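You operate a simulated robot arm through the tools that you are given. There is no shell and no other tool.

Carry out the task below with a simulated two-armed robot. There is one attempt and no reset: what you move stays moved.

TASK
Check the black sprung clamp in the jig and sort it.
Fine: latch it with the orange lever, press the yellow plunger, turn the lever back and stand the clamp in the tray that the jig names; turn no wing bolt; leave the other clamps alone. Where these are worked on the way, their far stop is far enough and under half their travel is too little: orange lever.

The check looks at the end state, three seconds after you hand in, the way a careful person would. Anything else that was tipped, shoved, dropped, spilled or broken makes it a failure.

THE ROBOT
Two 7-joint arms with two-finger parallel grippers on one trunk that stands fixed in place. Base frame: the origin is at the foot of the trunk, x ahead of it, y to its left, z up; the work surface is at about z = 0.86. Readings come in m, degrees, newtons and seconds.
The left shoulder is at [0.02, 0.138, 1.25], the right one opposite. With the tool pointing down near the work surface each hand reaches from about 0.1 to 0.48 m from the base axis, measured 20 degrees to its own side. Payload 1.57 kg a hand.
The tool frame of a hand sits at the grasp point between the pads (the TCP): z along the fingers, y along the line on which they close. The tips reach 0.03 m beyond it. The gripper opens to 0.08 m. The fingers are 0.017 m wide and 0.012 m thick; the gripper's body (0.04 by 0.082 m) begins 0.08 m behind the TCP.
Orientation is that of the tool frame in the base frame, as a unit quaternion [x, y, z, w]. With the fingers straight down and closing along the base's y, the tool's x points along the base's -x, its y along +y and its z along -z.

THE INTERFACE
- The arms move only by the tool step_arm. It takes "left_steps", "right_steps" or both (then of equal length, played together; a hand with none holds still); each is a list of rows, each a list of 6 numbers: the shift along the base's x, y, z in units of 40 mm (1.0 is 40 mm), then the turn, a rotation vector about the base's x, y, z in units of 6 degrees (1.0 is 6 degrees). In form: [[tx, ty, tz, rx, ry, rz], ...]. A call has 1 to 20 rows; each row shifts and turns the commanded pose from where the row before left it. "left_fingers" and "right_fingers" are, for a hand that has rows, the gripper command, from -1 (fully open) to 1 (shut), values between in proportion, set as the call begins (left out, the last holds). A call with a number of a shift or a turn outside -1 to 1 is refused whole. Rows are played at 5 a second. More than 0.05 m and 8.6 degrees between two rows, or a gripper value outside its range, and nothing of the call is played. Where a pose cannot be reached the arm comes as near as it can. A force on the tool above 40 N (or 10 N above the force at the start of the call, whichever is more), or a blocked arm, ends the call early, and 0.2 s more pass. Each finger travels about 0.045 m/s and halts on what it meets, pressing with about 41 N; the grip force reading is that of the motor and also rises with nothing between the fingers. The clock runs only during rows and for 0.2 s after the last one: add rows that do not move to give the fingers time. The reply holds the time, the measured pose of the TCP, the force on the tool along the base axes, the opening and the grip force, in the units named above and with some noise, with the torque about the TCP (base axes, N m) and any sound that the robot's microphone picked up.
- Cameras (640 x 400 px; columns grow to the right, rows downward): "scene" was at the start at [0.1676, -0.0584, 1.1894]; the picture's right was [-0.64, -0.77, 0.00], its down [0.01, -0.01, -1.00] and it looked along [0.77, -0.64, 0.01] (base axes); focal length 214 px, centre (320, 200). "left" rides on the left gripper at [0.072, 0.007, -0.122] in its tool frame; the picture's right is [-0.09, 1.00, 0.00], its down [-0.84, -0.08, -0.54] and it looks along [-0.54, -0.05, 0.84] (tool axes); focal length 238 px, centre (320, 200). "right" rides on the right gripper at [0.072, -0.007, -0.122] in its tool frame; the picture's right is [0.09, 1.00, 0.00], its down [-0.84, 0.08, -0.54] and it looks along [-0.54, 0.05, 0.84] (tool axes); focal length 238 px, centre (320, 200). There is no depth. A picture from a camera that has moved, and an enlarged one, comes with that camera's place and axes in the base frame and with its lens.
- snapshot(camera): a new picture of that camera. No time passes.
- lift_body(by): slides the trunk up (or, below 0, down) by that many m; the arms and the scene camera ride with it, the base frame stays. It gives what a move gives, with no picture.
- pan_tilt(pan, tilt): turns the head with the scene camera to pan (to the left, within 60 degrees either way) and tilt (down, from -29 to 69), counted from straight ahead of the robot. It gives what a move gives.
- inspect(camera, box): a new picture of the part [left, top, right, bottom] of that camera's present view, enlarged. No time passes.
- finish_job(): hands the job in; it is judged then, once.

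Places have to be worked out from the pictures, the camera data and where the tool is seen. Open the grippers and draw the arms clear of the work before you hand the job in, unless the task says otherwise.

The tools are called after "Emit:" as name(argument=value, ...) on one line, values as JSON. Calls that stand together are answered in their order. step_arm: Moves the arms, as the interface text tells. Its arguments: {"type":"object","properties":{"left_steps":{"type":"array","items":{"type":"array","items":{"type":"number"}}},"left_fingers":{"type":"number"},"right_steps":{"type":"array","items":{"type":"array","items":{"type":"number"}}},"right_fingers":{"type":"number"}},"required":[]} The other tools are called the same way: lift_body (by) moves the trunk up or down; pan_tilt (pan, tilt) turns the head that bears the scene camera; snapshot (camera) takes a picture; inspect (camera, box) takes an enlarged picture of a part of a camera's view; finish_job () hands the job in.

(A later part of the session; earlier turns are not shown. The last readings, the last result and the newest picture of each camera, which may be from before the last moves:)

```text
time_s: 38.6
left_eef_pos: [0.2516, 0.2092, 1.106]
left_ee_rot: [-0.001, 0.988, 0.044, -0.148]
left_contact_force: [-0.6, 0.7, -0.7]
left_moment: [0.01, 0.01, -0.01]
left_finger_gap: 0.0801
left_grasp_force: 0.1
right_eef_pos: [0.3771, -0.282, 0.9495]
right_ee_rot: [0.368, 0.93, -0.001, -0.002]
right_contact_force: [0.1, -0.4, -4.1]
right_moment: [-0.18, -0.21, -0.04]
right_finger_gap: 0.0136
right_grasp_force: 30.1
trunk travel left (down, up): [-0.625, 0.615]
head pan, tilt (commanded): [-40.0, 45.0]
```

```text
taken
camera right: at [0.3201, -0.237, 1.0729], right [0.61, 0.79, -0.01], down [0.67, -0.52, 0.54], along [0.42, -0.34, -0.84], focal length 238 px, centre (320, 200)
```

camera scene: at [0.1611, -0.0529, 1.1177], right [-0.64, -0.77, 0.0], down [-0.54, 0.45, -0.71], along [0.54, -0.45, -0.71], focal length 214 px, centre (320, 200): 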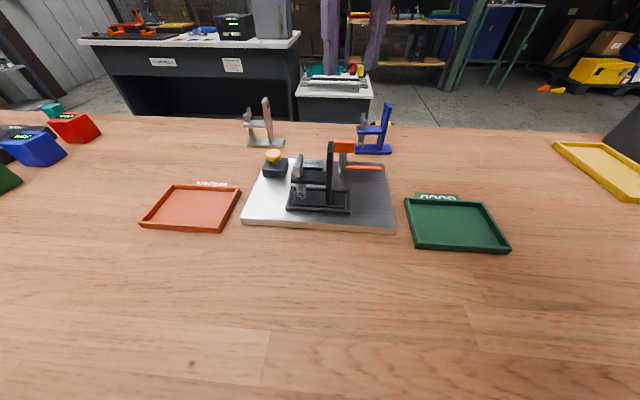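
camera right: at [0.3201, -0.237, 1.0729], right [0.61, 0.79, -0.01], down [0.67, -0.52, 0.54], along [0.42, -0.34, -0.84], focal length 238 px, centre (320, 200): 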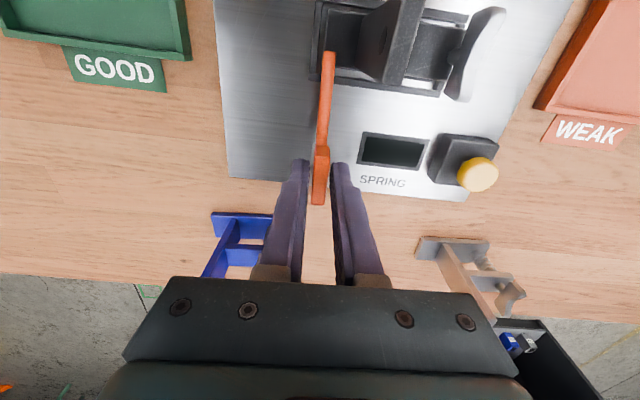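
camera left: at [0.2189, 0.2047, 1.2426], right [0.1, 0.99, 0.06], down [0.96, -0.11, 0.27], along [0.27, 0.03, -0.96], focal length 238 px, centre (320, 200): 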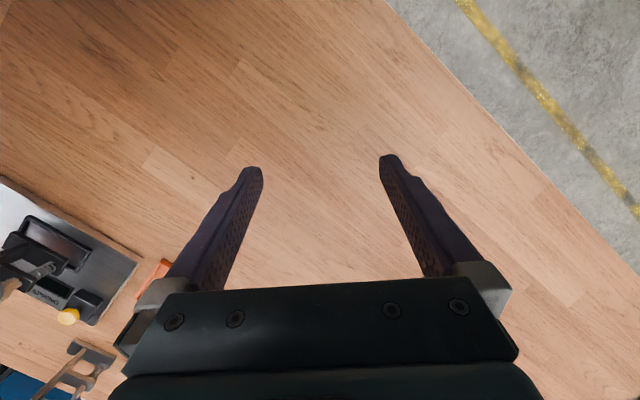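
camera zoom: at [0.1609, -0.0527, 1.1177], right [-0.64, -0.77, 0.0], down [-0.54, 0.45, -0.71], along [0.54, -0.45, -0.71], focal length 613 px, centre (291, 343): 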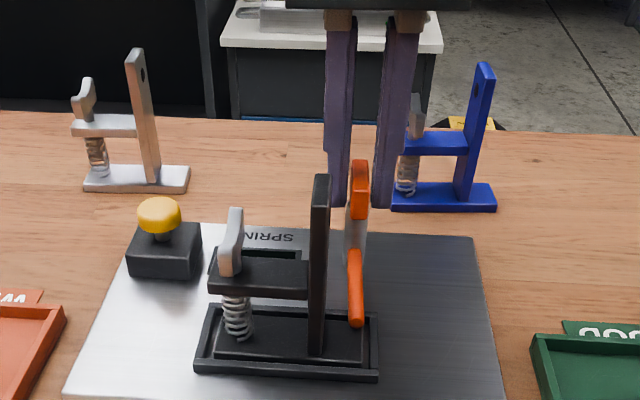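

The rod now points over the base's right end, after about 88°. I turn on gently until a stop is felt.

Emit:
step_arm(right_steps=[[0, 0, 0, 0, 0, -0.4], [0, 0, 0, 0, 0, -0.4], [0, 0, 0, 0, 0, 0]])

Emit:
inspect(camera="right", box=[240, 0, 460, 210])

Emit:
inspect(camera="scene", box=[280, 120, 400, 220])

```text
time_s: 39.5
left_eef_pos: [0.2522, 0.2087, 1.1073]
left_ee_rot: [-0.002, 0.988, 0.044, -0.147]
left_contact_force: [0.1, -0.5, 0.3]
left_moment: [0.02, 0.03, 0.0]
left_finger_gap: 0.0802
left_grasp_force: 0.0
right_eef_pos: [0.376, -0.282, 0.9506]
right_ee_rot: [0.407, 0.914, -0.002, -0.002]
right_contact_force: [0.7, 0.2, -3.6]
right_moment: [0.12, 0.1, 0.07]
right_finger_gap: 0.0136
right_grasp_force: 29.9
trunk travel left (down, up): [-0.625, 0.615]
head pan, tilt (commanded): [-40.0, 45.0]
```

```text
1.90 times, centred on (350, 105) of right
camera zoom: at [0.3239, -0.2326, 1.0731], right [0.68, 0.74, 0.0], down [0.62, -0.57, 0.54], along [0.39, -0.37, -0.84], focal length 454 px, centre (263, 381)
```

zoom: 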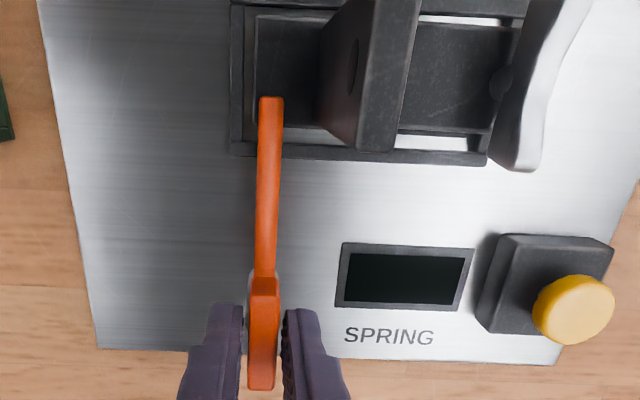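

```text
4.00 times, centred on (340, 170) of scene
camera zoom: at [0.1609, -0.0527, 1.1176], right [-0.64, -0.77, 0.0], down [-0.54, 0.45, -0.71], along [0.54, -0.45, -0.71], focal length 858 px, centre (240, 320)
```

zoom: 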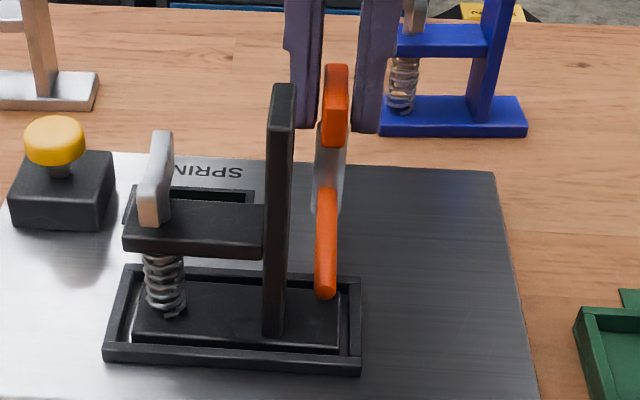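

The rod lies over the base's end, aligned with the gripper at about 93°, with a slight counter-torque starting. I turn 6° more to be sure that this is the stop.

Emit:
step_arm(right_steps=[[0, 0, 0, 0, 0, -0.5], [0, 0, 0, 0, 0, -0.5], [0, 0, 0, 0, 0, 0]])

Emit:
inspect(camera="right", box=[240, 0, 460, 210])

Emit:
inspect(camera="scene", box=[280, 120, 400, 220])

```text
time_s: 40.2
left_eef_pos: [0.2516, 0.2103, 1.107]
left_ee_rot: [-0.001, 0.988, 0.044, -0.146]
left_contact_force: [0.2, 0.9, -0.3]
left_moment: [-0.01, 0.0, -0.02]
left_finger_gap: 0.08
left_grasp_force: 0.0
right_eef_pos: [0.375, -0.2822, 0.9506]
right_ee_rot: [0.454, 0.891, -0.002, -0.002]
right_contact_force: [-1.4, 1.7, -0.7]
right_moment: [-0.19, -0.09, 0.03]
right_finger_gap: 0.0134
right_grasp_force: 30.1
trunk travel left (down, up): [-0.625, 0.615]
head pan, tilt (commanded): [-40.0, 45.0]
```

```text
1.90 times, centred on (350, 105) of right
camera zoom: at [0.3295, -0.2274, 1.0731], right [0.75, 0.66, -0.01], down [0.56, -0.63, 0.54], along [0.35, -0.41, -0.84], focal length 454 px, centre (263, 381)
```

zoom: 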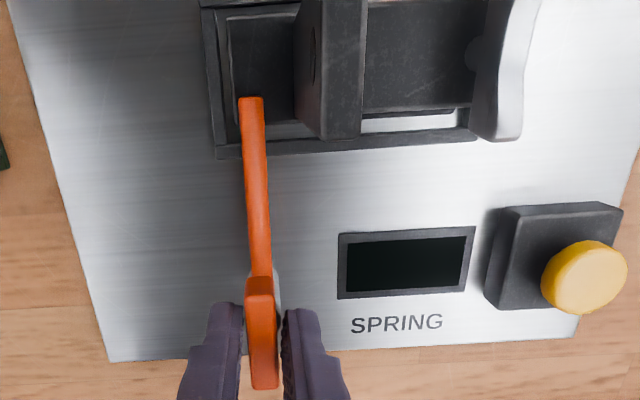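

```text
4.00 times, centred on (340, 170) of scene
camera zoom: at [0.161, -0.0527, 1.1177], right [-0.64, -0.77, 0.0], down [-0.54, 0.45, -0.71], along [0.54, -0.45, -0.71], focal length 858 px, centre (240, 320)
```

zoom: 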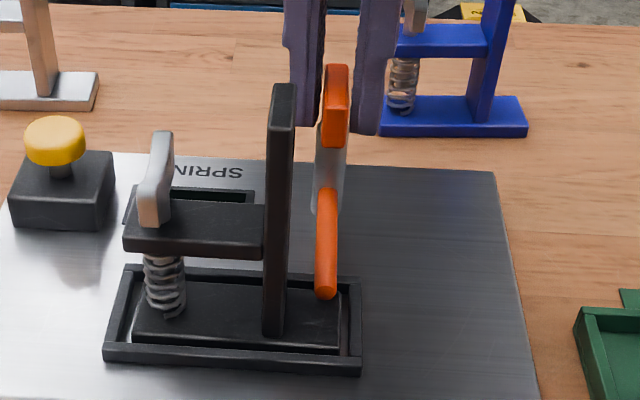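

Between the last two views the rod did not move while the hand turned, so the lever is at its far stop. I ease back 5°, open the fingers and rise.

Emit:
step_arm(right_steps=[[0, 0, 0, 0, 0, 0.8], [0, 0, 0, 0, 0, 0]])

Emit:
step_arm(right_steps=[[0, 0, 0, 0, 0, 0], [0, 0, 0, 0, 0, 0], [0, 0, 0, 0, 0, 0], [0, 0, 0.4, 0, 0, 0], [0, 0, 0.7, 0, 0, 0], [0, 0, 0.8, 0, 0, 0], [0, 0, 0.7, 0, 0, 0], [0, 0, 0, 0, 0, 0]], right_fingers=0.0)

Emit:
inspect(camera="scene", box=[240, 100, 400, 220])

Emit:
snapshot(camera="right")

```text
time_s: 40.9
left_eef_pos: [0.2517, 0.2091, 1.1063]
left_ee_rot: [-0.001, 0.988, 0.045, -0.147]
left_contact_force: [0.4, -0.1, -0.4]
left_moment: [0.0, 0.0, 0.02]
left_finger_gap: 0.0802
left_grasp_force: 0.1
right_eef_pos: [0.3761, -0.2818, 0.9498]
right_ee_rot: [0.416, 0.91, -0.002, -0.001]
right_contact_force: [-1.3, 1.6, -0.6]
right_moment: [-0.18, -0.15, -0.02]
right_finger_gap: 0.0134
right_grasp_force: 29.9
trunk travel left (down, up): [-0.625, 0.615]
head pan, tilt (commanded): [-40.0, 45.0]
```

```text
time_s: 42.6
left_eef_pos: [0.252, 0.211, 1.107]
left_ee_rot: [0.0, 0.988, 0.044, -0.147]
left_contact_force: [-0.3, -0.4, -0.1]
left_moment: [-0.02, 0.01, 0.0]
left_finger_gap: 0.0802
left_grasp_force: 0.1
right_eef_pos: [0.3759, -0.2825, 1.0553]
right_ee_rot: [0.416, 0.909, -0.002, -0.002]
right_contact_force: [-0.1, -0.8, -0.9]
right_moment: [0.02, -0.01, 0.0]
right_finger_gap: 0.0398
right_grasp_force: 0.1
trunk travel left (down, up): [-0.625, 0.615]
head pan, tilt (commanded): [-40.0, 45.0]
```

```text
3.33 times, centred on (320, 160) of scene
camera zoom: at [0.1612, -0.0529, 1.1177], right [-0.64, -0.77, 0.0], down [-0.54, 0.45, -0.71], along [0.54, -0.45, -0.71], focal length 715 px, centre (320, 333)
```

zoom: 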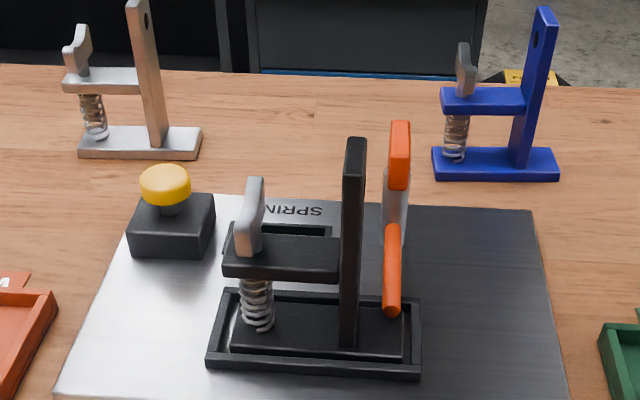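

```text
taken
camera right: at [0.3254, -0.2319, 1.1775], right [0.69, 0.72, -0.01], down [0.61, -0.58, 0.54], along [0.39, -0.38, -0.84], focal length 238 px, centre (320, 200)
```

right: 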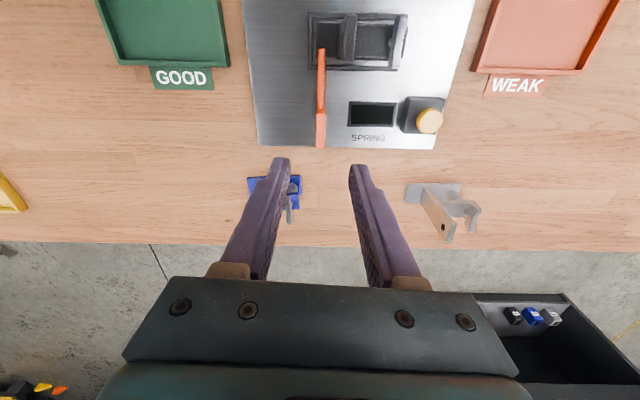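

The lever stays latched over the base. I enlarge the yellow plunger to find its centre and height.

Emit:
inspect(camera="right", box=[380, 80, 460, 150])

Emit:
inspect(camera="scene", box=[250, 135, 310, 185])

```text
5.71 times, centred on (420, 115) of right
camera zoom: at [0.3254, -0.2319, 1.1775], right [0.69, 0.72, -0.01], down [0.61, -0.58, 0.54], along [0.39, -0.38, -0.84], focal length 1362 px, centre (-251, 686)
```

zoom: 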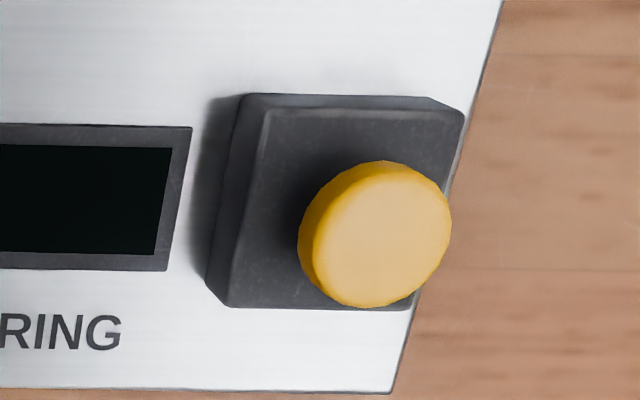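

```text
8.00 times, centred on (280, 160) of scene
camera zoom: at [0.1612, -0.0529, 1.1177], right [-0.64, -0.77, 0.0], down [-0.54, 0.45, -0.71], along [0.54, -0.45, -0.71], focal length 1716 px, centre (640, 520)
```

zoom: 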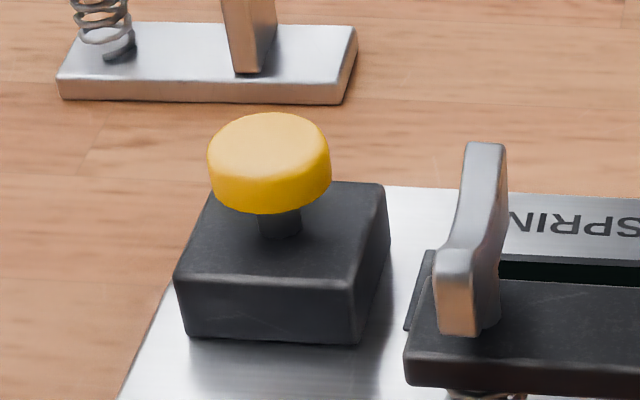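

I put the plunger's cap top at (0.457, -0.195, 0.9125), about 26 mm across. I shut the fingers and move above it at a safe height.

Emit:
step_arm(right_steps=[[0.35, 0.35, 0, 0, 0, 0], [0.45, 0.5, 0, 0, 0, 0], [0.45, 0.5, 0, 0, 0, 0], [0.45, 0.5, 0, 0, 0, 0], [0.33, 0.34, -0.3, 0, 0, 0], [0, 0, -0.6, 0, 0, 0], [0, 0, 0, 0, 0, 0]], right_fingers=1.0)

Emit:
snapshot(camera="right")

Emit:
inspect(camera="scene", box=[220, 80, 380, 200])

```text
time_s: 44.2
left_eef_pos: [0.2526, 0.2102, 1.1069]
left_ee_rot: [-0.001, 0.988, 0.044, -0.147]
left_contact_force: [0.1, -0.5, -0.2]
left_moment: [0.0, 0.04, -0.03]
left_finger_gap: 0.0799
left_grasp_force: 0.0
right_eef_pos: [0.457, -0.1945, 1.0174]
right_ee_rot: [0.416, 0.909, -0.002, -0.001]
right_contact_force: [-0.4, 0.2, 0.9]
right_moment: [0.0, 0.01, 0.0]
right_finger_gap: 0.0
right_grasp_force: 21.5
trunk travel left (down, up): [-0.625, 0.615]
head pan, tilt (commanded): [-40.0, 45.0]
```

```text
taken
camera right: at [0.4059, -0.1438, 1.1404], right [0.69, 0.72, -0.01], down [0.61, -0.58, 0.54], along [0.39, -0.38, -0.84], focal length 238 px, centre (320, 200)
```

right: 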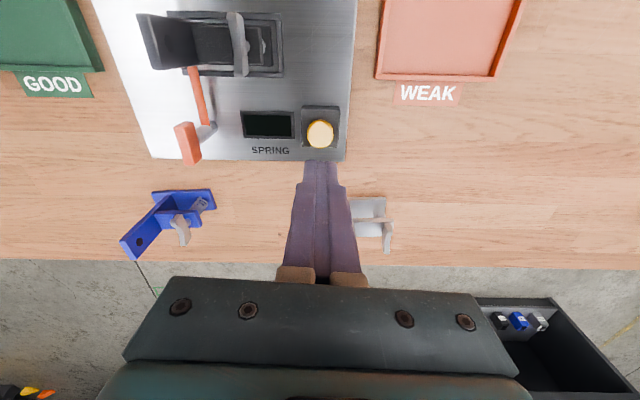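

```text
3.33 times, centred on (300, 140) of scene
camera zoom: at [0.1611, -0.0529, 1.1177], right [-0.64, -0.77, 0.0], down [-0.54, 0.45, -0.71], along [0.54, -0.45, -0.71], focal length 715 px, centre (387, 400)
```

zoom: 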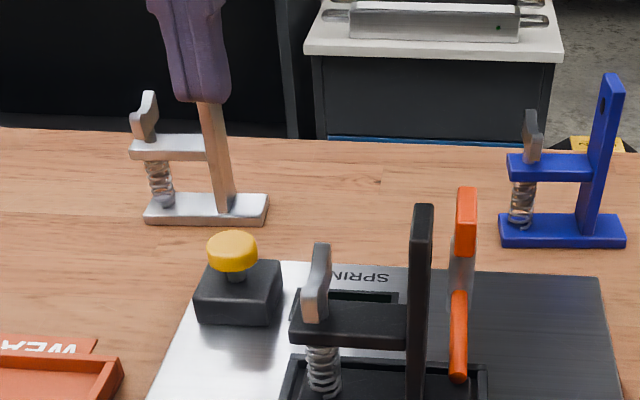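

The closed fingertips are lined up with the cap to within 3 mm. I shift 2 mm and descend to just above it.

Emit:
step_arm(right_steps=[[-0.035, 0.035, -0.4, 0, 0, 0], [0, 0, -0.6, 0, 0, 0], [0, 0, -0.5, 0, 0, 0], [0, 0, -0.25, 0, 0, 0], [0, 0, 0, 0, 0, 0]])

Emit:
inspect(camera="scene", box=[230, 110, 350, 200])

Emit:
inspect(camera="right", box=[240, 60, 400, 200])

```text
time_s: 45.5
left_eef_pos: [0.253, 0.2092, 1.105]
left_ee_rot: [-0.001, 0.988, 0.044, -0.148]
left_contact_force: [-0.7, 0.2, -0.7]
left_moment: [-0.05, 0.02, -0.06]
left_finger_gap: 0.0801
left_grasp_force: 0.1
right_eef_pos: [0.4554, -0.1947, 0.9482]
right_ee_rot: [0.415, 0.91, -0.002, -0.002]
right_contact_force: [0.1, 0.8, 0.5]
right_moment: [0.0, -0.01, 0.02]
right_finger_gap: 0.0002
right_grasp_force: 20.5
trunk travel left (down, up): [-0.625, 0.615]
head pan, tilt (commanded): [-40.0, 45.0]
```

```text
4.44 times, centred on (290, 155) of scene
camera zoom: at [0.1611, -0.0529, 1.1177], right [-0.64, -0.77, 0.0], down [-0.54, 0.45, -0.71], along [0.54, -0.45, -0.71], focal length 953 px, centre (453, 400)
```

zoom: 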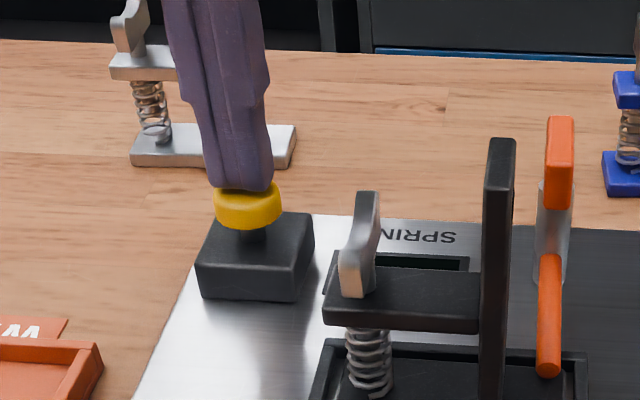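

```text
2.86 times, centred on (320, 130) of right
camera zoom: at [0.4047, -0.143, 1.071], right [0.69, 0.72, -0.01], down [0.61, -0.58, 0.54], along [0.39, -0.38, -0.84], focal length 681 px, centre (320, 400)
```

zoom: 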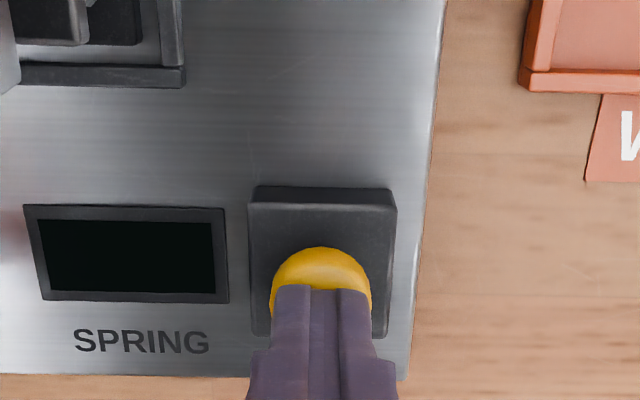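

The tips are just above the cap and the display is still dark. I press down in 2 mm rows.

Emit:
step_arm(right_steps=[[0, 0, -0.05, 0, 0, 0], [0, 0, -0.05, 0, 0, 0], [0, 0, -0.05, 0, 0, 0], [0, 0, -0.05, 0, 0, 0], [0, 0, -0.05, 0, 0, 0], [0, 0, 0, 0, 0, 0]])

Emit:
inspect(camera="right", box=[240, 60, 400, 200])

Emit:
inspect(camera="scene", box=[230, 110, 350, 200])

```text
time_s: 46.9
left_eef_pos: [0.2521, 0.2084, 1.1055]
left_ee_rot: [-0.001, 0.988, 0.044, -0.147]
left_contact_force: [-0.1, 0.0, 0.3]
left_moment: [-0.02, -0.04, 0.02]
left_finger_gap: 0.08
left_grasp_force: 0.2
right_eef_pos: [0.4558, -0.1942, 0.9382]
right_ee_rot: [0.415, 0.91, -0.003, -0.001]
right_contact_force: [0.2, -0.6, 4.5]
right_moment: [-0.01, -0.05, 0.04]
right_finger_gap: 0.0
right_grasp_force: 21.2
trunk travel left (down, up): [-0.625, 0.615]
head pan, tilt (commanded): [-40.0, 45.0]
heard: click
```

```text
2.86 times, centred on (320, 130) of right
camera zoom: at [0.405, -0.1431, 1.0614], right [0.69, 0.72, 0.0], down [0.61, -0.58, 0.54], along [0.39, -0.38, -0.84], focal length 681 px, centre (320, 400)
```

zoom: 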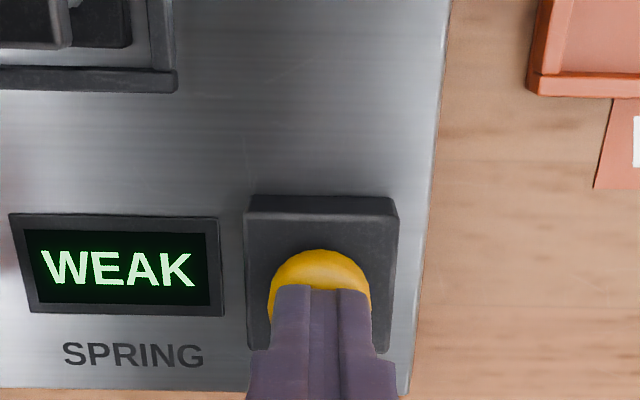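

```text
4.44 times, centred on (290, 155) of scene
camera zoom: at [0.1614, -0.053, 1.1178], right [-0.64, -0.77, 0.0], down [-0.54, 0.45, -0.71], along [0.54, -0.45, -0.71], focal length 953 px, centre (453, 400)
```

zoom: 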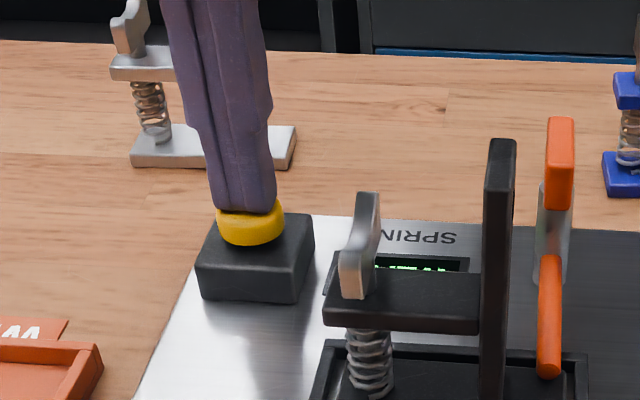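

A click was heard and the display names "WEAK". I lift off the plunger and check that the reading stays.

Emit:
step_arm(right_steps=[[0, 0, 0, 0, 0, 0], [0, 0, 0.3, 0, 0, 0], [0, 0, 0.6, 0, 0, 0], [0, 0, 0.8, 0, 0, 0], [0, 0, 0.8, 0, 0, 0], [0, 0, 0.4, 0, 0, 0], [0, 0, 0, 0, 0, 0]])

Emit:
snapshot(camera="right")

Emit:
inspect(camera="right", box=[180, 60, 360, 170])

```text
time_s: 48.5
left_eef_pos: [0.2522, 0.2103, 1.1057]
left_ee_rot: [-0.001, 0.988, 0.043, -0.147]
left_contact_force: [0.0, 0.2, -0.1]
left_moment: [0.02, 0.01, 0.0]
left_finger_gap: 0.08
left_grasp_force: 0.2
right_eef_pos: [0.4568, -0.1921, 1.0557]
right_ee_rot: [0.415, 0.91, -0.002, -0.002]
right_contact_force: [-0.2, 0.2, -0.6]
right_moment: [-0.01, -0.01, -0.03]
right_finger_gap: 0.0
right_grasp_force: 20.9
trunk travel left (down, up): [-0.625, 0.615]
head pan, tilt (commanded): [-40.0, 45.0]
```

```text
taken
camera right: at [0.4054, -0.1428, 1.1778], right [0.69, 0.72, -0.01], down [0.61, -0.58, 0.54], along [0.39, -0.38, -0.84], focal length 238 px, centre (320, 200)
```

right: 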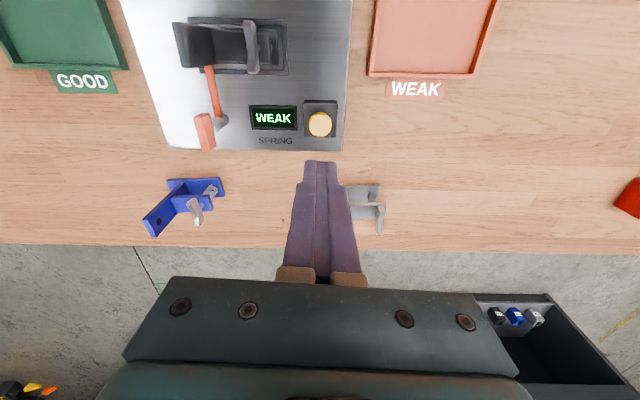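

```text
3.56 times, centred on (270, 115) of right
camera zoom: at [0.4054, -0.1428, 1.1778], right [0.69, 0.72, -0.01], down [0.61, -0.58, 0.54], along [0.39, -0.38, -0.84], focal length 848 px, centre (498, 502)
```

zoom: 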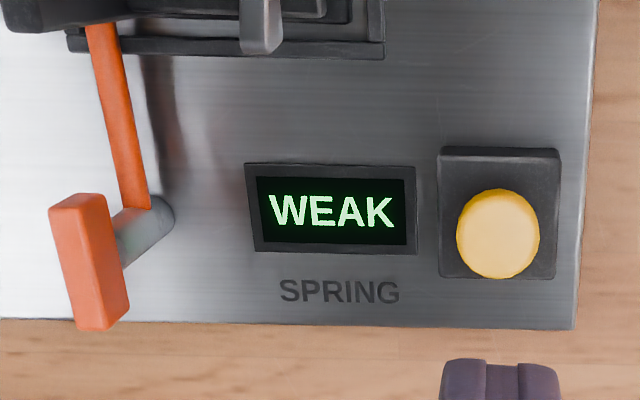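

"WEAK" stays on. Now the lever must go back: I open the fingers and return above the lever's head, which now lies across, squared to the hand's present yaw.

Emit:
step_arm(right_steps=[[-0.35, -0.4, 0, 0, 0, 0.1], [-0.5, -0.55, 0, 0, 0, 0.1], [-0.5, -0.55, 0, 0, 0, 0.1], [-0.4, -0.45, 0, 0, 0, 0.1], [-0.27, -0.3, 0, 0, 0, 0], [0, 0, 0, 0, 0, 0]], right_fingers=-0.1)

Emit:
inspect(camera="right", box=[230, 20, 410, 200])

Emit:
inspect(camera="scene", box=[240, 80, 400, 200])

```text
time_s: 49.9
left_eef_pos: [0.2524, 0.2097, 1.106]
left_ee_rot: [-0.001, 0.988, 0.044, -0.147]
left_contact_force: [-0.7, -0.3, 0.0]
left_moment: [-0.01, 0.01, -0.04]
left_finger_gap: 0.08
left_grasp_force: 0.1
right_eef_pos: [0.3761, -0.2836, 1.0547]
right_ee_rot: [0.396, 0.918, -0.002, -0.002]
right_contact_force: [-0.3, 0.0, -0.1]
right_moment: [-0.02, -0.02, -0.01]
right_finger_gap: 0.0443
right_grasp_force: 0.0
trunk travel left (down, up): [-0.625, 0.615]
head pan, tilt (commanded): [-40.0, 45.0]
```

```text
2.22 times, centred on (320, 110) of right
camera zoom: at [0.3223, -0.2355, 1.1769], right [0.66, 0.75, -0.01], down [0.63, -0.55, 0.54], along [0.4, -0.36, -0.84], focal length 530 px, centre (320, 400)
```

zoom: 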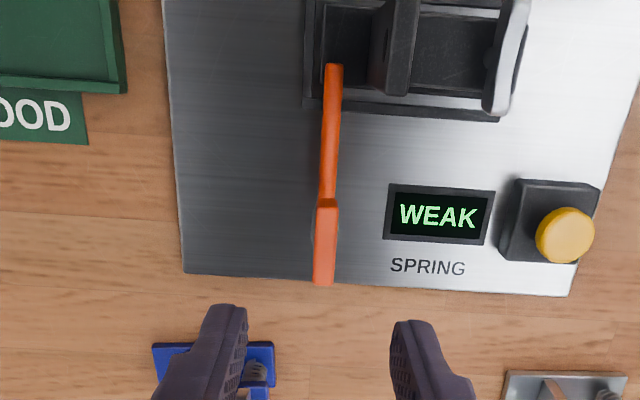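

```text
3.33 times, centred on (320, 140) of scene
camera zoom: at [0.1611, -0.0529, 1.1177], right [-0.64, -0.77, 0.0], down [-0.54, 0.45, -0.71], along [0.54, -0.45, -0.71], focal length 715 px, centre (320, 400)
```

zoom: 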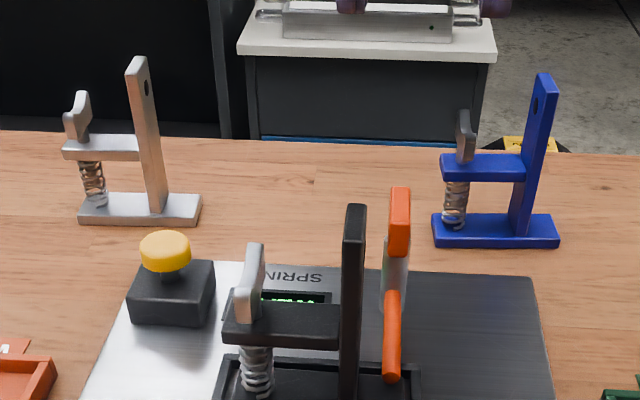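

The head is about 2 mm aside of the tool axis. I correct and descend around it, then close.

Emit:
step_arm(right_steps=[[-0.025, 0.075, -0.4, 0, 0, 0], [0, 0, -0.6, 0, 0, 0], [0, 0, -0.7, 0, 0, 0], [0, 0, -0.6, 0, 0, 0], [0, 0, -0.29, 0, 0, 0], [0, 0, 0, 0, 0, 0]])

Emit:
inspect(camera="right", box=[230, 20, 410, 200])

Emit:
inspect(camera="scene", box=[260, 80, 420, 200])

```text
time_s: 51.2
left_eef_pos: [0.2524, 0.2097, 1.1057]
left_ee_rot: [-0.001, 0.988, 0.043, -0.147]
left_contact_force: [0.2, 0.0, 0.3]
left_moment: [-0.01, -0.02, 0.02]
left_finger_gap: 0.0799
left_grasp_force: 0.2
right_eef_pos: [0.3738, -0.28, 0.9518]
right_ee_rot: [0.397, 0.918, -0.003, -0.002]
right_contact_force: [0.0, 0.2, 0.4]
right_moment: [0.01, -0.03, -0.01]
right_finger_gap: 0.0438
right_grasp_force: 0.1
trunk travel left (down, up): [-0.625, 0.615]
head pan, tilt (commanded): [-40.0, 45.0]
```

```text
2.22 times, centred on (320, 110) of right
camera zoom: at [0.3214, -0.2315, 1.0736], right [0.66, 0.75, -0.01], down [0.63, -0.55, 0.54], along [0.4, -0.36, -0.84], focal length 530 px, centre (320, 400)
```

zoom: 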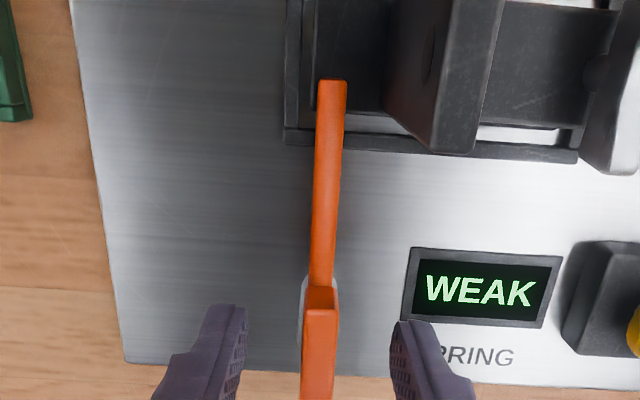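

```text
3.33 times, centred on (340, 140) of scene
camera zoom: at [0.1611, -0.0529, 1.1177], right [-0.64, -0.77, 0.0], down [-0.54, 0.45, -0.71], along [0.54, -0.45, -0.71], focal length 715 px, centre (253, 400)
```

zoom: 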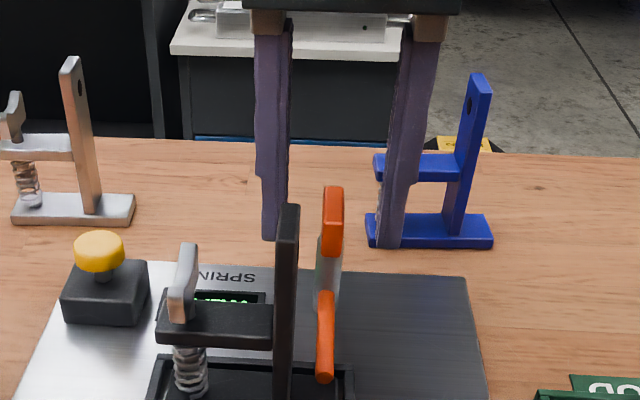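

The hand is around the head. I nudge 2 mm toward the shaft's axis and close.

Emit:
step_arm(right_steps=[[0.03, -0.04, 0, 0, 0, 0], [0, 0, 0, 0, 0, 0]])

Emit:
step_arm(right_steps=[[0, 0, 0, 0, 0, 0], [0, 0, 0, 0, 0, 0], [0, 0, 0, 0, 0, 0], [0, 0, 0, 0, 0, 0], [0, 0, 0, 0, 0, 0]], right_fingers=1.0)

Emit:
inspect(camera="right", box=[230, 20, 410, 200])

```text
time_s: 51.9
left_eef_pos: [0.2526, 0.2102, 1.1049]
left_ee_rot: [-0.001, 0.988, 0.044, -0.147]
left_contact_force: [0.3, 0.4, -0.5]
left_moment: [-0.01, -0.04, 0.0]
left_finger_gap: 0.0801
left_grasp_force: 0.0
right_eef_pos: [0.3754, -0.2819, 0.9511]
right_ee_rot: [0.396, 0.918, -0.002, -0.002]
right_contact_force: [0.4, -1.1, -0.3]
right_moment: [-0.01, 0.03, -0.01]
right_finger_gap: 0.0443
right_grasp_force: 0.1
trunk travel left (down, up): [-0.625, 0.615]
head pan, tilt (commanded): [-40.0, 45.0]
```

```text
time_s: 53.0
left_eef_pos: [0.2529, 0.2098, 1.1067]
left_ee_rot: [-0.001, 0.988, 0.043, -0.147]
left_contact_force: [-0.3, -0.3, 0.2]
left_moment: [0.01, -0.02, 0.0]
left_finger_gap: 0.0802
left_grasp_force: 0.0
right_eef_pos: [0.3754, -0.282, 0.9515]
right_ee_rot: [0.396, 0.918, -0.002, -0.001]
right_contact_force: [0.2, -0.9, -0.9]
right_moment: [0.28, -0.31, 0.47]
right_finger_gap: 0.0101
right_grasp_force: 28.4
trunk travel left (down, up): [-0.625, 0.615]
head pan, tilt (commanded): [-40.0, 45.0]
```

```text
2.22 times, centred on (320, 110) of right
camera zoom: at [0.3224, -0.2333, 1.0738], right [0.66, 0.75, 0.0], down [0.63, -0.55, 0.54], along [0.4, -0.36, -0.84], focal length 530 px, centre (320, 400)
```

zoom: 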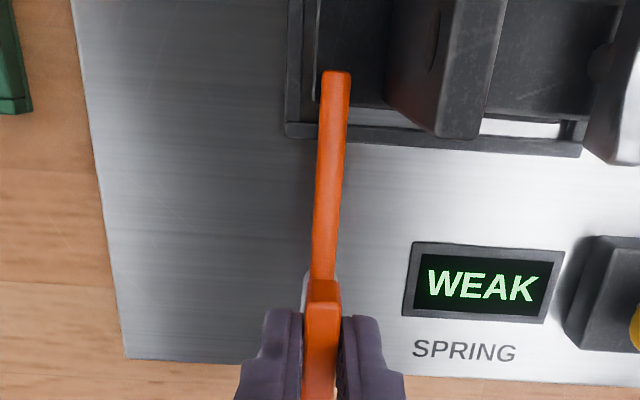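

The head is gripped, with some yaw torque from a slight misalignment against the stop, which turning back relieves. I turn it back counter-clockwise, 18° first.

Emit:
step_arm(right_steps=[[0, 0, 0, 0, 0, 0.5], [0, 0, 0, 0, 0, 0.8], [0, 0, 0, 0, 0, 1], [0, 0, 0, 0, 0, 0.7], [0, 0, 0, 0, 0, 0]])

Emit:
inspect(camera="right", box=[230, 20, 410, 200])

Emit:
inspect(camera="scene", box=[240, 80, 420, 220])

```text
time_s: 54.2
left_eef_pos: [0.2521, 0.2104, 1.1059]
left_ee_rot: [-0.001, 0.988, 0.044, -0.147]
left_contact_force: [0.2, 0.5, 0.1]
left_moment: [-0.02, -0.03, 0.04]
left_finger_gap: 0.0799
left_grasp_force: 0.1
right_eef_pos: [0.3751, -0.2823, 0.9515]
right_ee_rot: [0.248, 0.969, -0.003, -0.001]
right_contact_force: [-1.3, -0.2, 4.1]
right_moment: [0.46, -0.08, 0.0]
right_finger_gap: 0.0098
right_grasp_force: 27.7
trunk travel left (down, up): [-0.625, 0.615]
head pan, tilt (commanded): [-40.0, 45.0]
```

```text
2.22 times, centred on (320, 110) of right
camera zoom: at [0.3101, -0.2524, 1.0738], right [0.4, 0.92, 0.0], down [0.77, -0.33, 0.54], along [0.49, -0.22, -0.84], focal length 530 px, centre (320, 400)
```

zoom: 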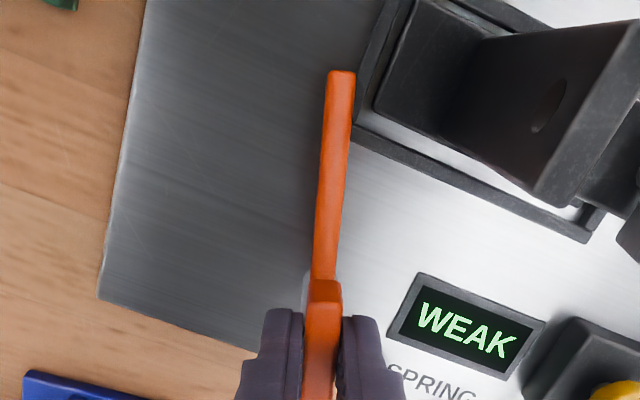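

```text
2.86 times, centred on (330, 150) of scene
camera zoom: at [0.1612, -0.053, 1.1178], right [-0.64, -0.77, 0.0], down [-0.54, 0.45, -0.71], along [0.54, -0.45, -0.71], focal length 613 px, centre (291, 343)
```

zoom: 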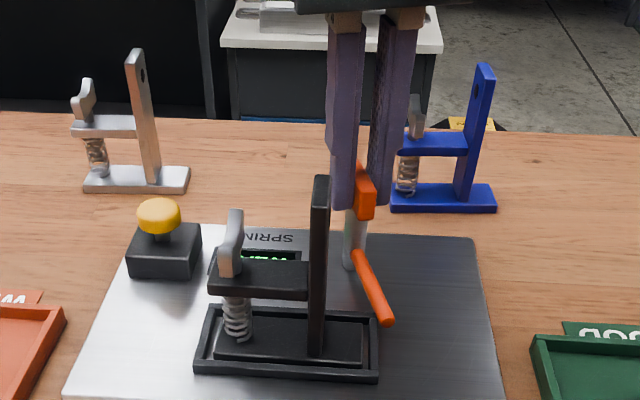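

The lever turns back with the hand. I continue by 54°.

Emit:
step_arm(right_steps=[[0, 0, 0, 0, 0, 1], [0, 0, 0, 0, 0, 1], [0, 0, 0, 0, 0, 1], [0, 0, 0, 0, 0, 1], [0, 0, 0, 0, 0, 1], [0, 0, 0, 0, 0, 1], [0, 0, 0, 0, 0, 1], [0, 0, 0, 0, 0, 1], [0, 0, 0, 0, 0, 1], [0, 0, 0, 0, 0, 0]])

Emit:
inspect(camera="right", box=[230, 20, 410, 200])

Emit:
inspect(camera="scene", box=[240, 80, 420, 220])

```text
time_s: 56.5
left_eef_pos: [0.2519, 0.2091, 1.1047]
left_ee_rot: [-0.001, 0.988, 0.044, -0.147]
left_contact_force: [0.7, -0.7, -0.2]
left_moment: [-0.03, -0.02, 0.02]
left_finger_gap: 0.0802
left_grasp_force: 0.1
right_eef_pos: [0.3752, -0.2823, 0.9523]
right_ee_rot: [-0.22, 0.976, -0.002, 0.0]
right_contact_force: [-3.6, 2.1, 11.0]
right_moment: [0.51, 0.12, 0.02]
right_finger_gap: 0.0099
right_grasp_force: 27.9
trunk travel left (down, up): [-0.625, 0.615]
head pan, tilt (commanded): [-40.0, 45.0]
```

```text
2.22 times, centred on (320, 110) of right
camera zoom: at [0.3136, -0.318, 1.0738], right [-0.51, 0.86, -0.01], down [0.72, 0.43, 0.54], along [0.47, 0.27, -0.84], focal length 530 px, centre (320, 400)
```

zoom: 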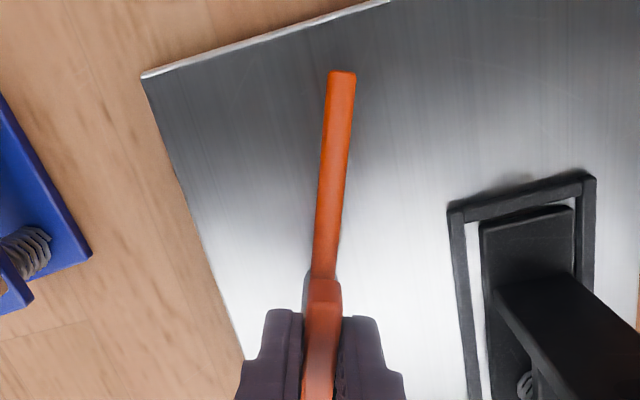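

```text
2.86 times, centred on (330, 150) of scene
camera zoom: at [0.1612, -0.0529, 1.1177], right [-0.64, -0.77, 0.0], down [-0.54, 0.45, -0.71], along [0.54, -0.45, -0.71], focal length 613 px, centre (291, 343)
```

zoom: 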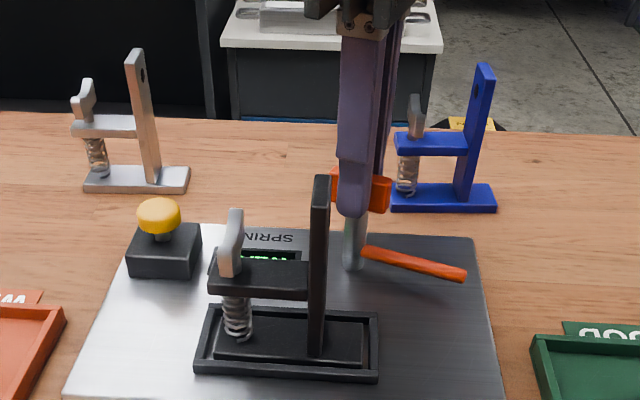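

About 20° remain, with a modest upward load of 11 N. I raise the command by 1 mm to ease it and turn on toward the home stop.

Emit:
step_arm(right_steps=[[0, 0, 0.025, 0, 0, 0.8], [0, 0, 0, 0, 0, 0.8], [0, 0, 0, 0, 0, 0.8], [0, 0, 0, 0, 0, 0.6], [0, 0, 0, 0, 0, 0]])

Emit:
inspect(camera="right", box=[230, 20, 410, 200])

Emit:
inspect(camera="scene", box=[240, 80, 420, 220])

```text
time_s: 57.6
left_eef_pos: [0.2535, 0.2097, 1.1056]
left_ee_rot: [-0.001, 0.988, 0.044, -0.147]
left_contact_force: [1.1, 0.0, -0.3]
left_moment: [0.0, 0.0, 0.01]
left_finger_gap: 0.08
left_grasp_force: 0.0
right_eef_pos: [0.3752, -0.282, 0.9523]
right_ee_rot: [-0.369, 0.93, -0.003, 0.0]
right_contact_force: [7.9, -4.9, -15.8]
right_moment: [0.54, -0.12, 0.02]
right_finger_gap: 0.0099
right_grasp_force: 28.2
trunk travel left (down, up): [-0.625, 0.615]
head pan, tilt (commanded): [-40.0, 45.0]
```

```text
2.22 times, centred on (320, 110) of right
camera zoom: at [0.3279, -0.3354, 1.0739], right [-0.75, 0.66, -0.01], down [0.55, 0.63, 0.54], along [0.36, 0.4, -0.84], focal length 530 px, centre (320, 400)
```

zoom: 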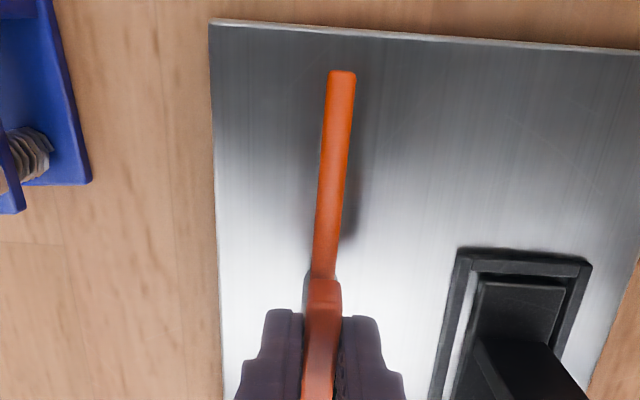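

```text
2.86 times, centred on (330, 150) of scene
camera zoom: at [0.1614, -0.0528, 1.1175], right [-0.64, -0.77, 0.0], down [-0.54, 0.45, -0.71], along [0.54, -0.45, -0.71], focal length 613 px, centre (291, 343)
```

zoom: 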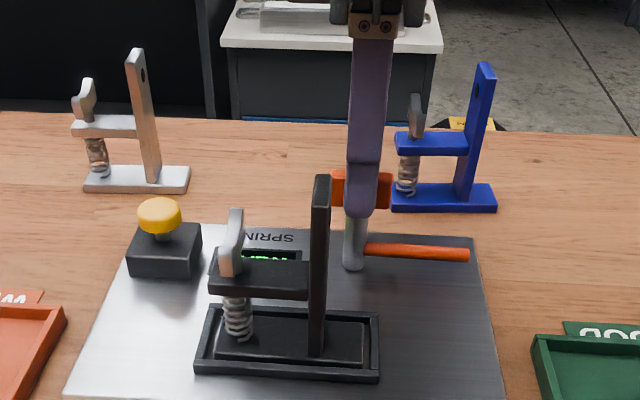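

The rod matches its first position to within about a degree. I undo the 1 mm raise and turn 3° further to feel the home stop.

Emit:
step_arm(right_steps=[[0, 0, -0.015, 0, 0, 0.3], [0, 0, 0, 0, 0, 0.3], [0, 0, 0, 0, 0, 0]])

Emit:
inspect(camera="right", box=[230, 20, 410, 200])

Emit:
inspect(camera="scene", box=[240, 80, 420, 220])

```text
time_s: 58.5
left_eef_pos: [0.2522, 0.2091, 1.1066]
left_ee_rot: [-0.001, 0.988, 0.044, -0.147]
left_contact_force: [-1.0, -0.5, 0.0]
left_moment: [0.02, 0.03, 0.02]
left_finger_gap: 0.08
left_grasp_force: 0.1
right_eef_pos: [0.3748, -0.2825, 0.9512]
right_ee_rot: [-0.398, 0.917, -0.003, 0.0]
right_contact_force: [3.5, -2.3, -8.4]
right_moment: [0.08, 0.4, -0.49]
right_finger_gap: 0.0101
right_grasp_force: 28.7
trunk travel left (down, up): [-0.625, 0.615]
head pan, tilt (commanded): [-40.0, 45.0]
```

```text
2.22 times, centred on (320, 110) of right
camera zoom: at [0.3313, -0.3384, 1.074], right [-0.79, 0.61, 0.0], down [0.51, 0.67, 0.54], along [0.33, 0.42, -0.84], focal length 530 px, centre (320, 400)
```

zoom: 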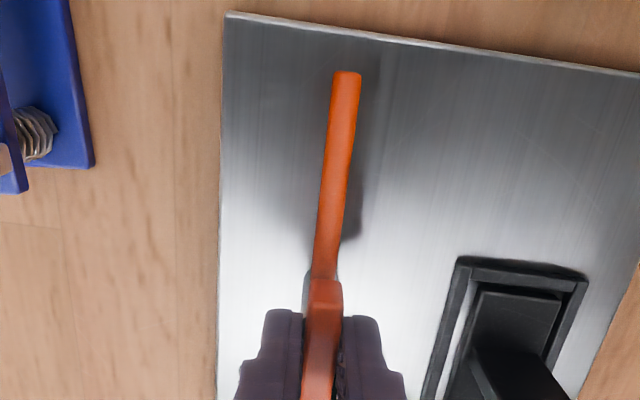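

```text
2.86 times, centred on (330, 150) of scene
camera zoom: at [0.1611, -0.0528, 1.1177], right [-0.64, -0.77, 0.0], down [-0.54, 0.45, -0.71], along [0.54, -0.45, -0.71], focal length 613 px, centre (291, 343)
```

zoom: 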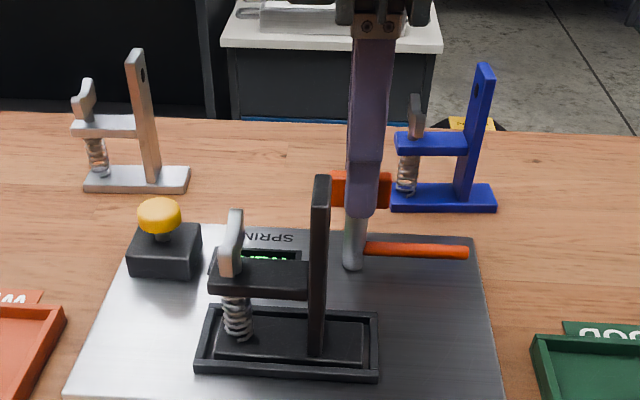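

The torque of -0.49 N·m marks the home stop: the lever is back where it began. I ease off, open the fingers and rise.

Emit:
step_arm(right_steps=[[0, 0, -0.01, 0, 0, -0.3], [0, 0, 0, 0, 0, 0]])

Emit:
step_arm(right_steps=[[0, 0, 0, 0, 0, 0], [0, 0, 0, 0, 0, 0], [0, 0, 0, 0, 0, 0], [0, 0, 0.4, 0, 0, 0], [0, 0, 0.7, 0, 0, 0], [0, 0, 0.8, 0, 0, 0], [0, 0, 0.8, 0, 0, 0], [0, 0, 0.2, 0, 0, 0], [0, 0, 0, 0, 0, 0]], right_fingers=-0.1)

Emit:
inspect(camera="scene", box=[240, 80, 420, 220])

Emit:
snapshot(camera="right")

```text
time_s: 59.0
left_eef_pos: [0.253, 0.2087, 1.1051]
left_ee_rot: [-0.001, 0.988, 0.044, -0.147]
left_contact_force: [-0.9, -0.6, 1.1]
left_moment: [-0.01, -0.01, 0.0]
left_finger_gap: 0.0801
left_grasp_force: 0.1
right_eef_pos: [0.3761, -0.2824, 0.9505]
right_ee_rot: [-0.383, 0.924, -0.003, 0.0]
right_contact_force: [1.1, -1.5, -0.5]
right_moment: [-0.13, 0.58, -0.07]
right_finger_gap: 0.0096
right_grasp_force: 28.0
trunk travel left (down, up): [-0.625, 0.615]
head pan, tilt (commanded): [-40.0, 45.0]
```

```text
time_s: 61.0
left_eef_pos: [0.2512, 0.2106, 1.1065]
left_ee_rot: [-0.001, 0.988, 0.044, -0.147]
left_contact_force: [-0.3, -0.5, 0.0]
left_moment: [0.02, 0.04, 0.0]
left_finger_gap: 0.0799
left_grasp_force: 0.1
right_eef_pos: [0.3749, -0.2816, 1.0678]
right_ee_rot: [-0.384, 0.923, -0.003, 0.0]
right_contact_force: [-0.1, -0.2, 0.7]
right_moment: [0.0, 0.0, 0.01]
right_finger_gap: 0.0442
right_grasp_force: 0.0
trunk travel left (down, up): [-0.625, 0.615]
head pan, tilt (commanded): [-40.0, 45.0]
```

```text
2.86 times, centred on (330, 150) of scene
camera zoom: at [0.1611, -0.0529, 1.1177], right [-0.64, -0.77, 0.0], down [-0.54, 0.45, -0.71], along [0.54, -0.45, -0.71], focal length 613 px, centre (291, 343)
```

zoom: 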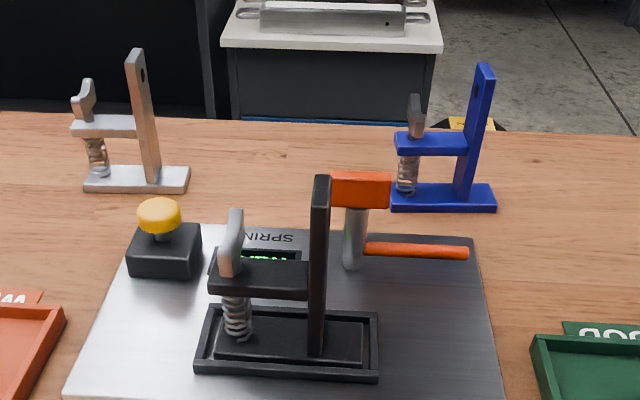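

```text
taken
camera right: at [0.3291, -0.3367, 1.1901], right [-0.77, 0.64, -0.01], down [0.53, 0.65, 0.54], along [0.35, 0.41, -0.84], focal length 238 px, centre (320, 200)
```

right: 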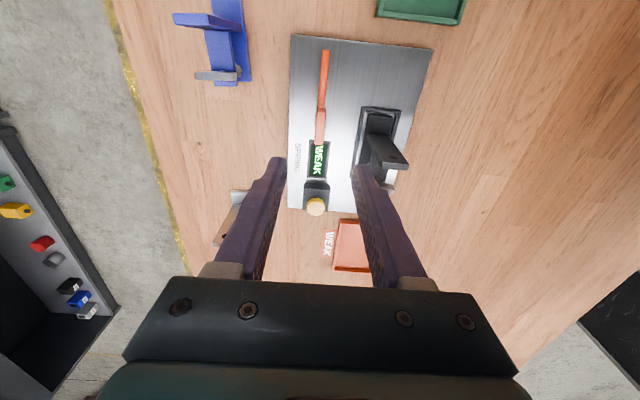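

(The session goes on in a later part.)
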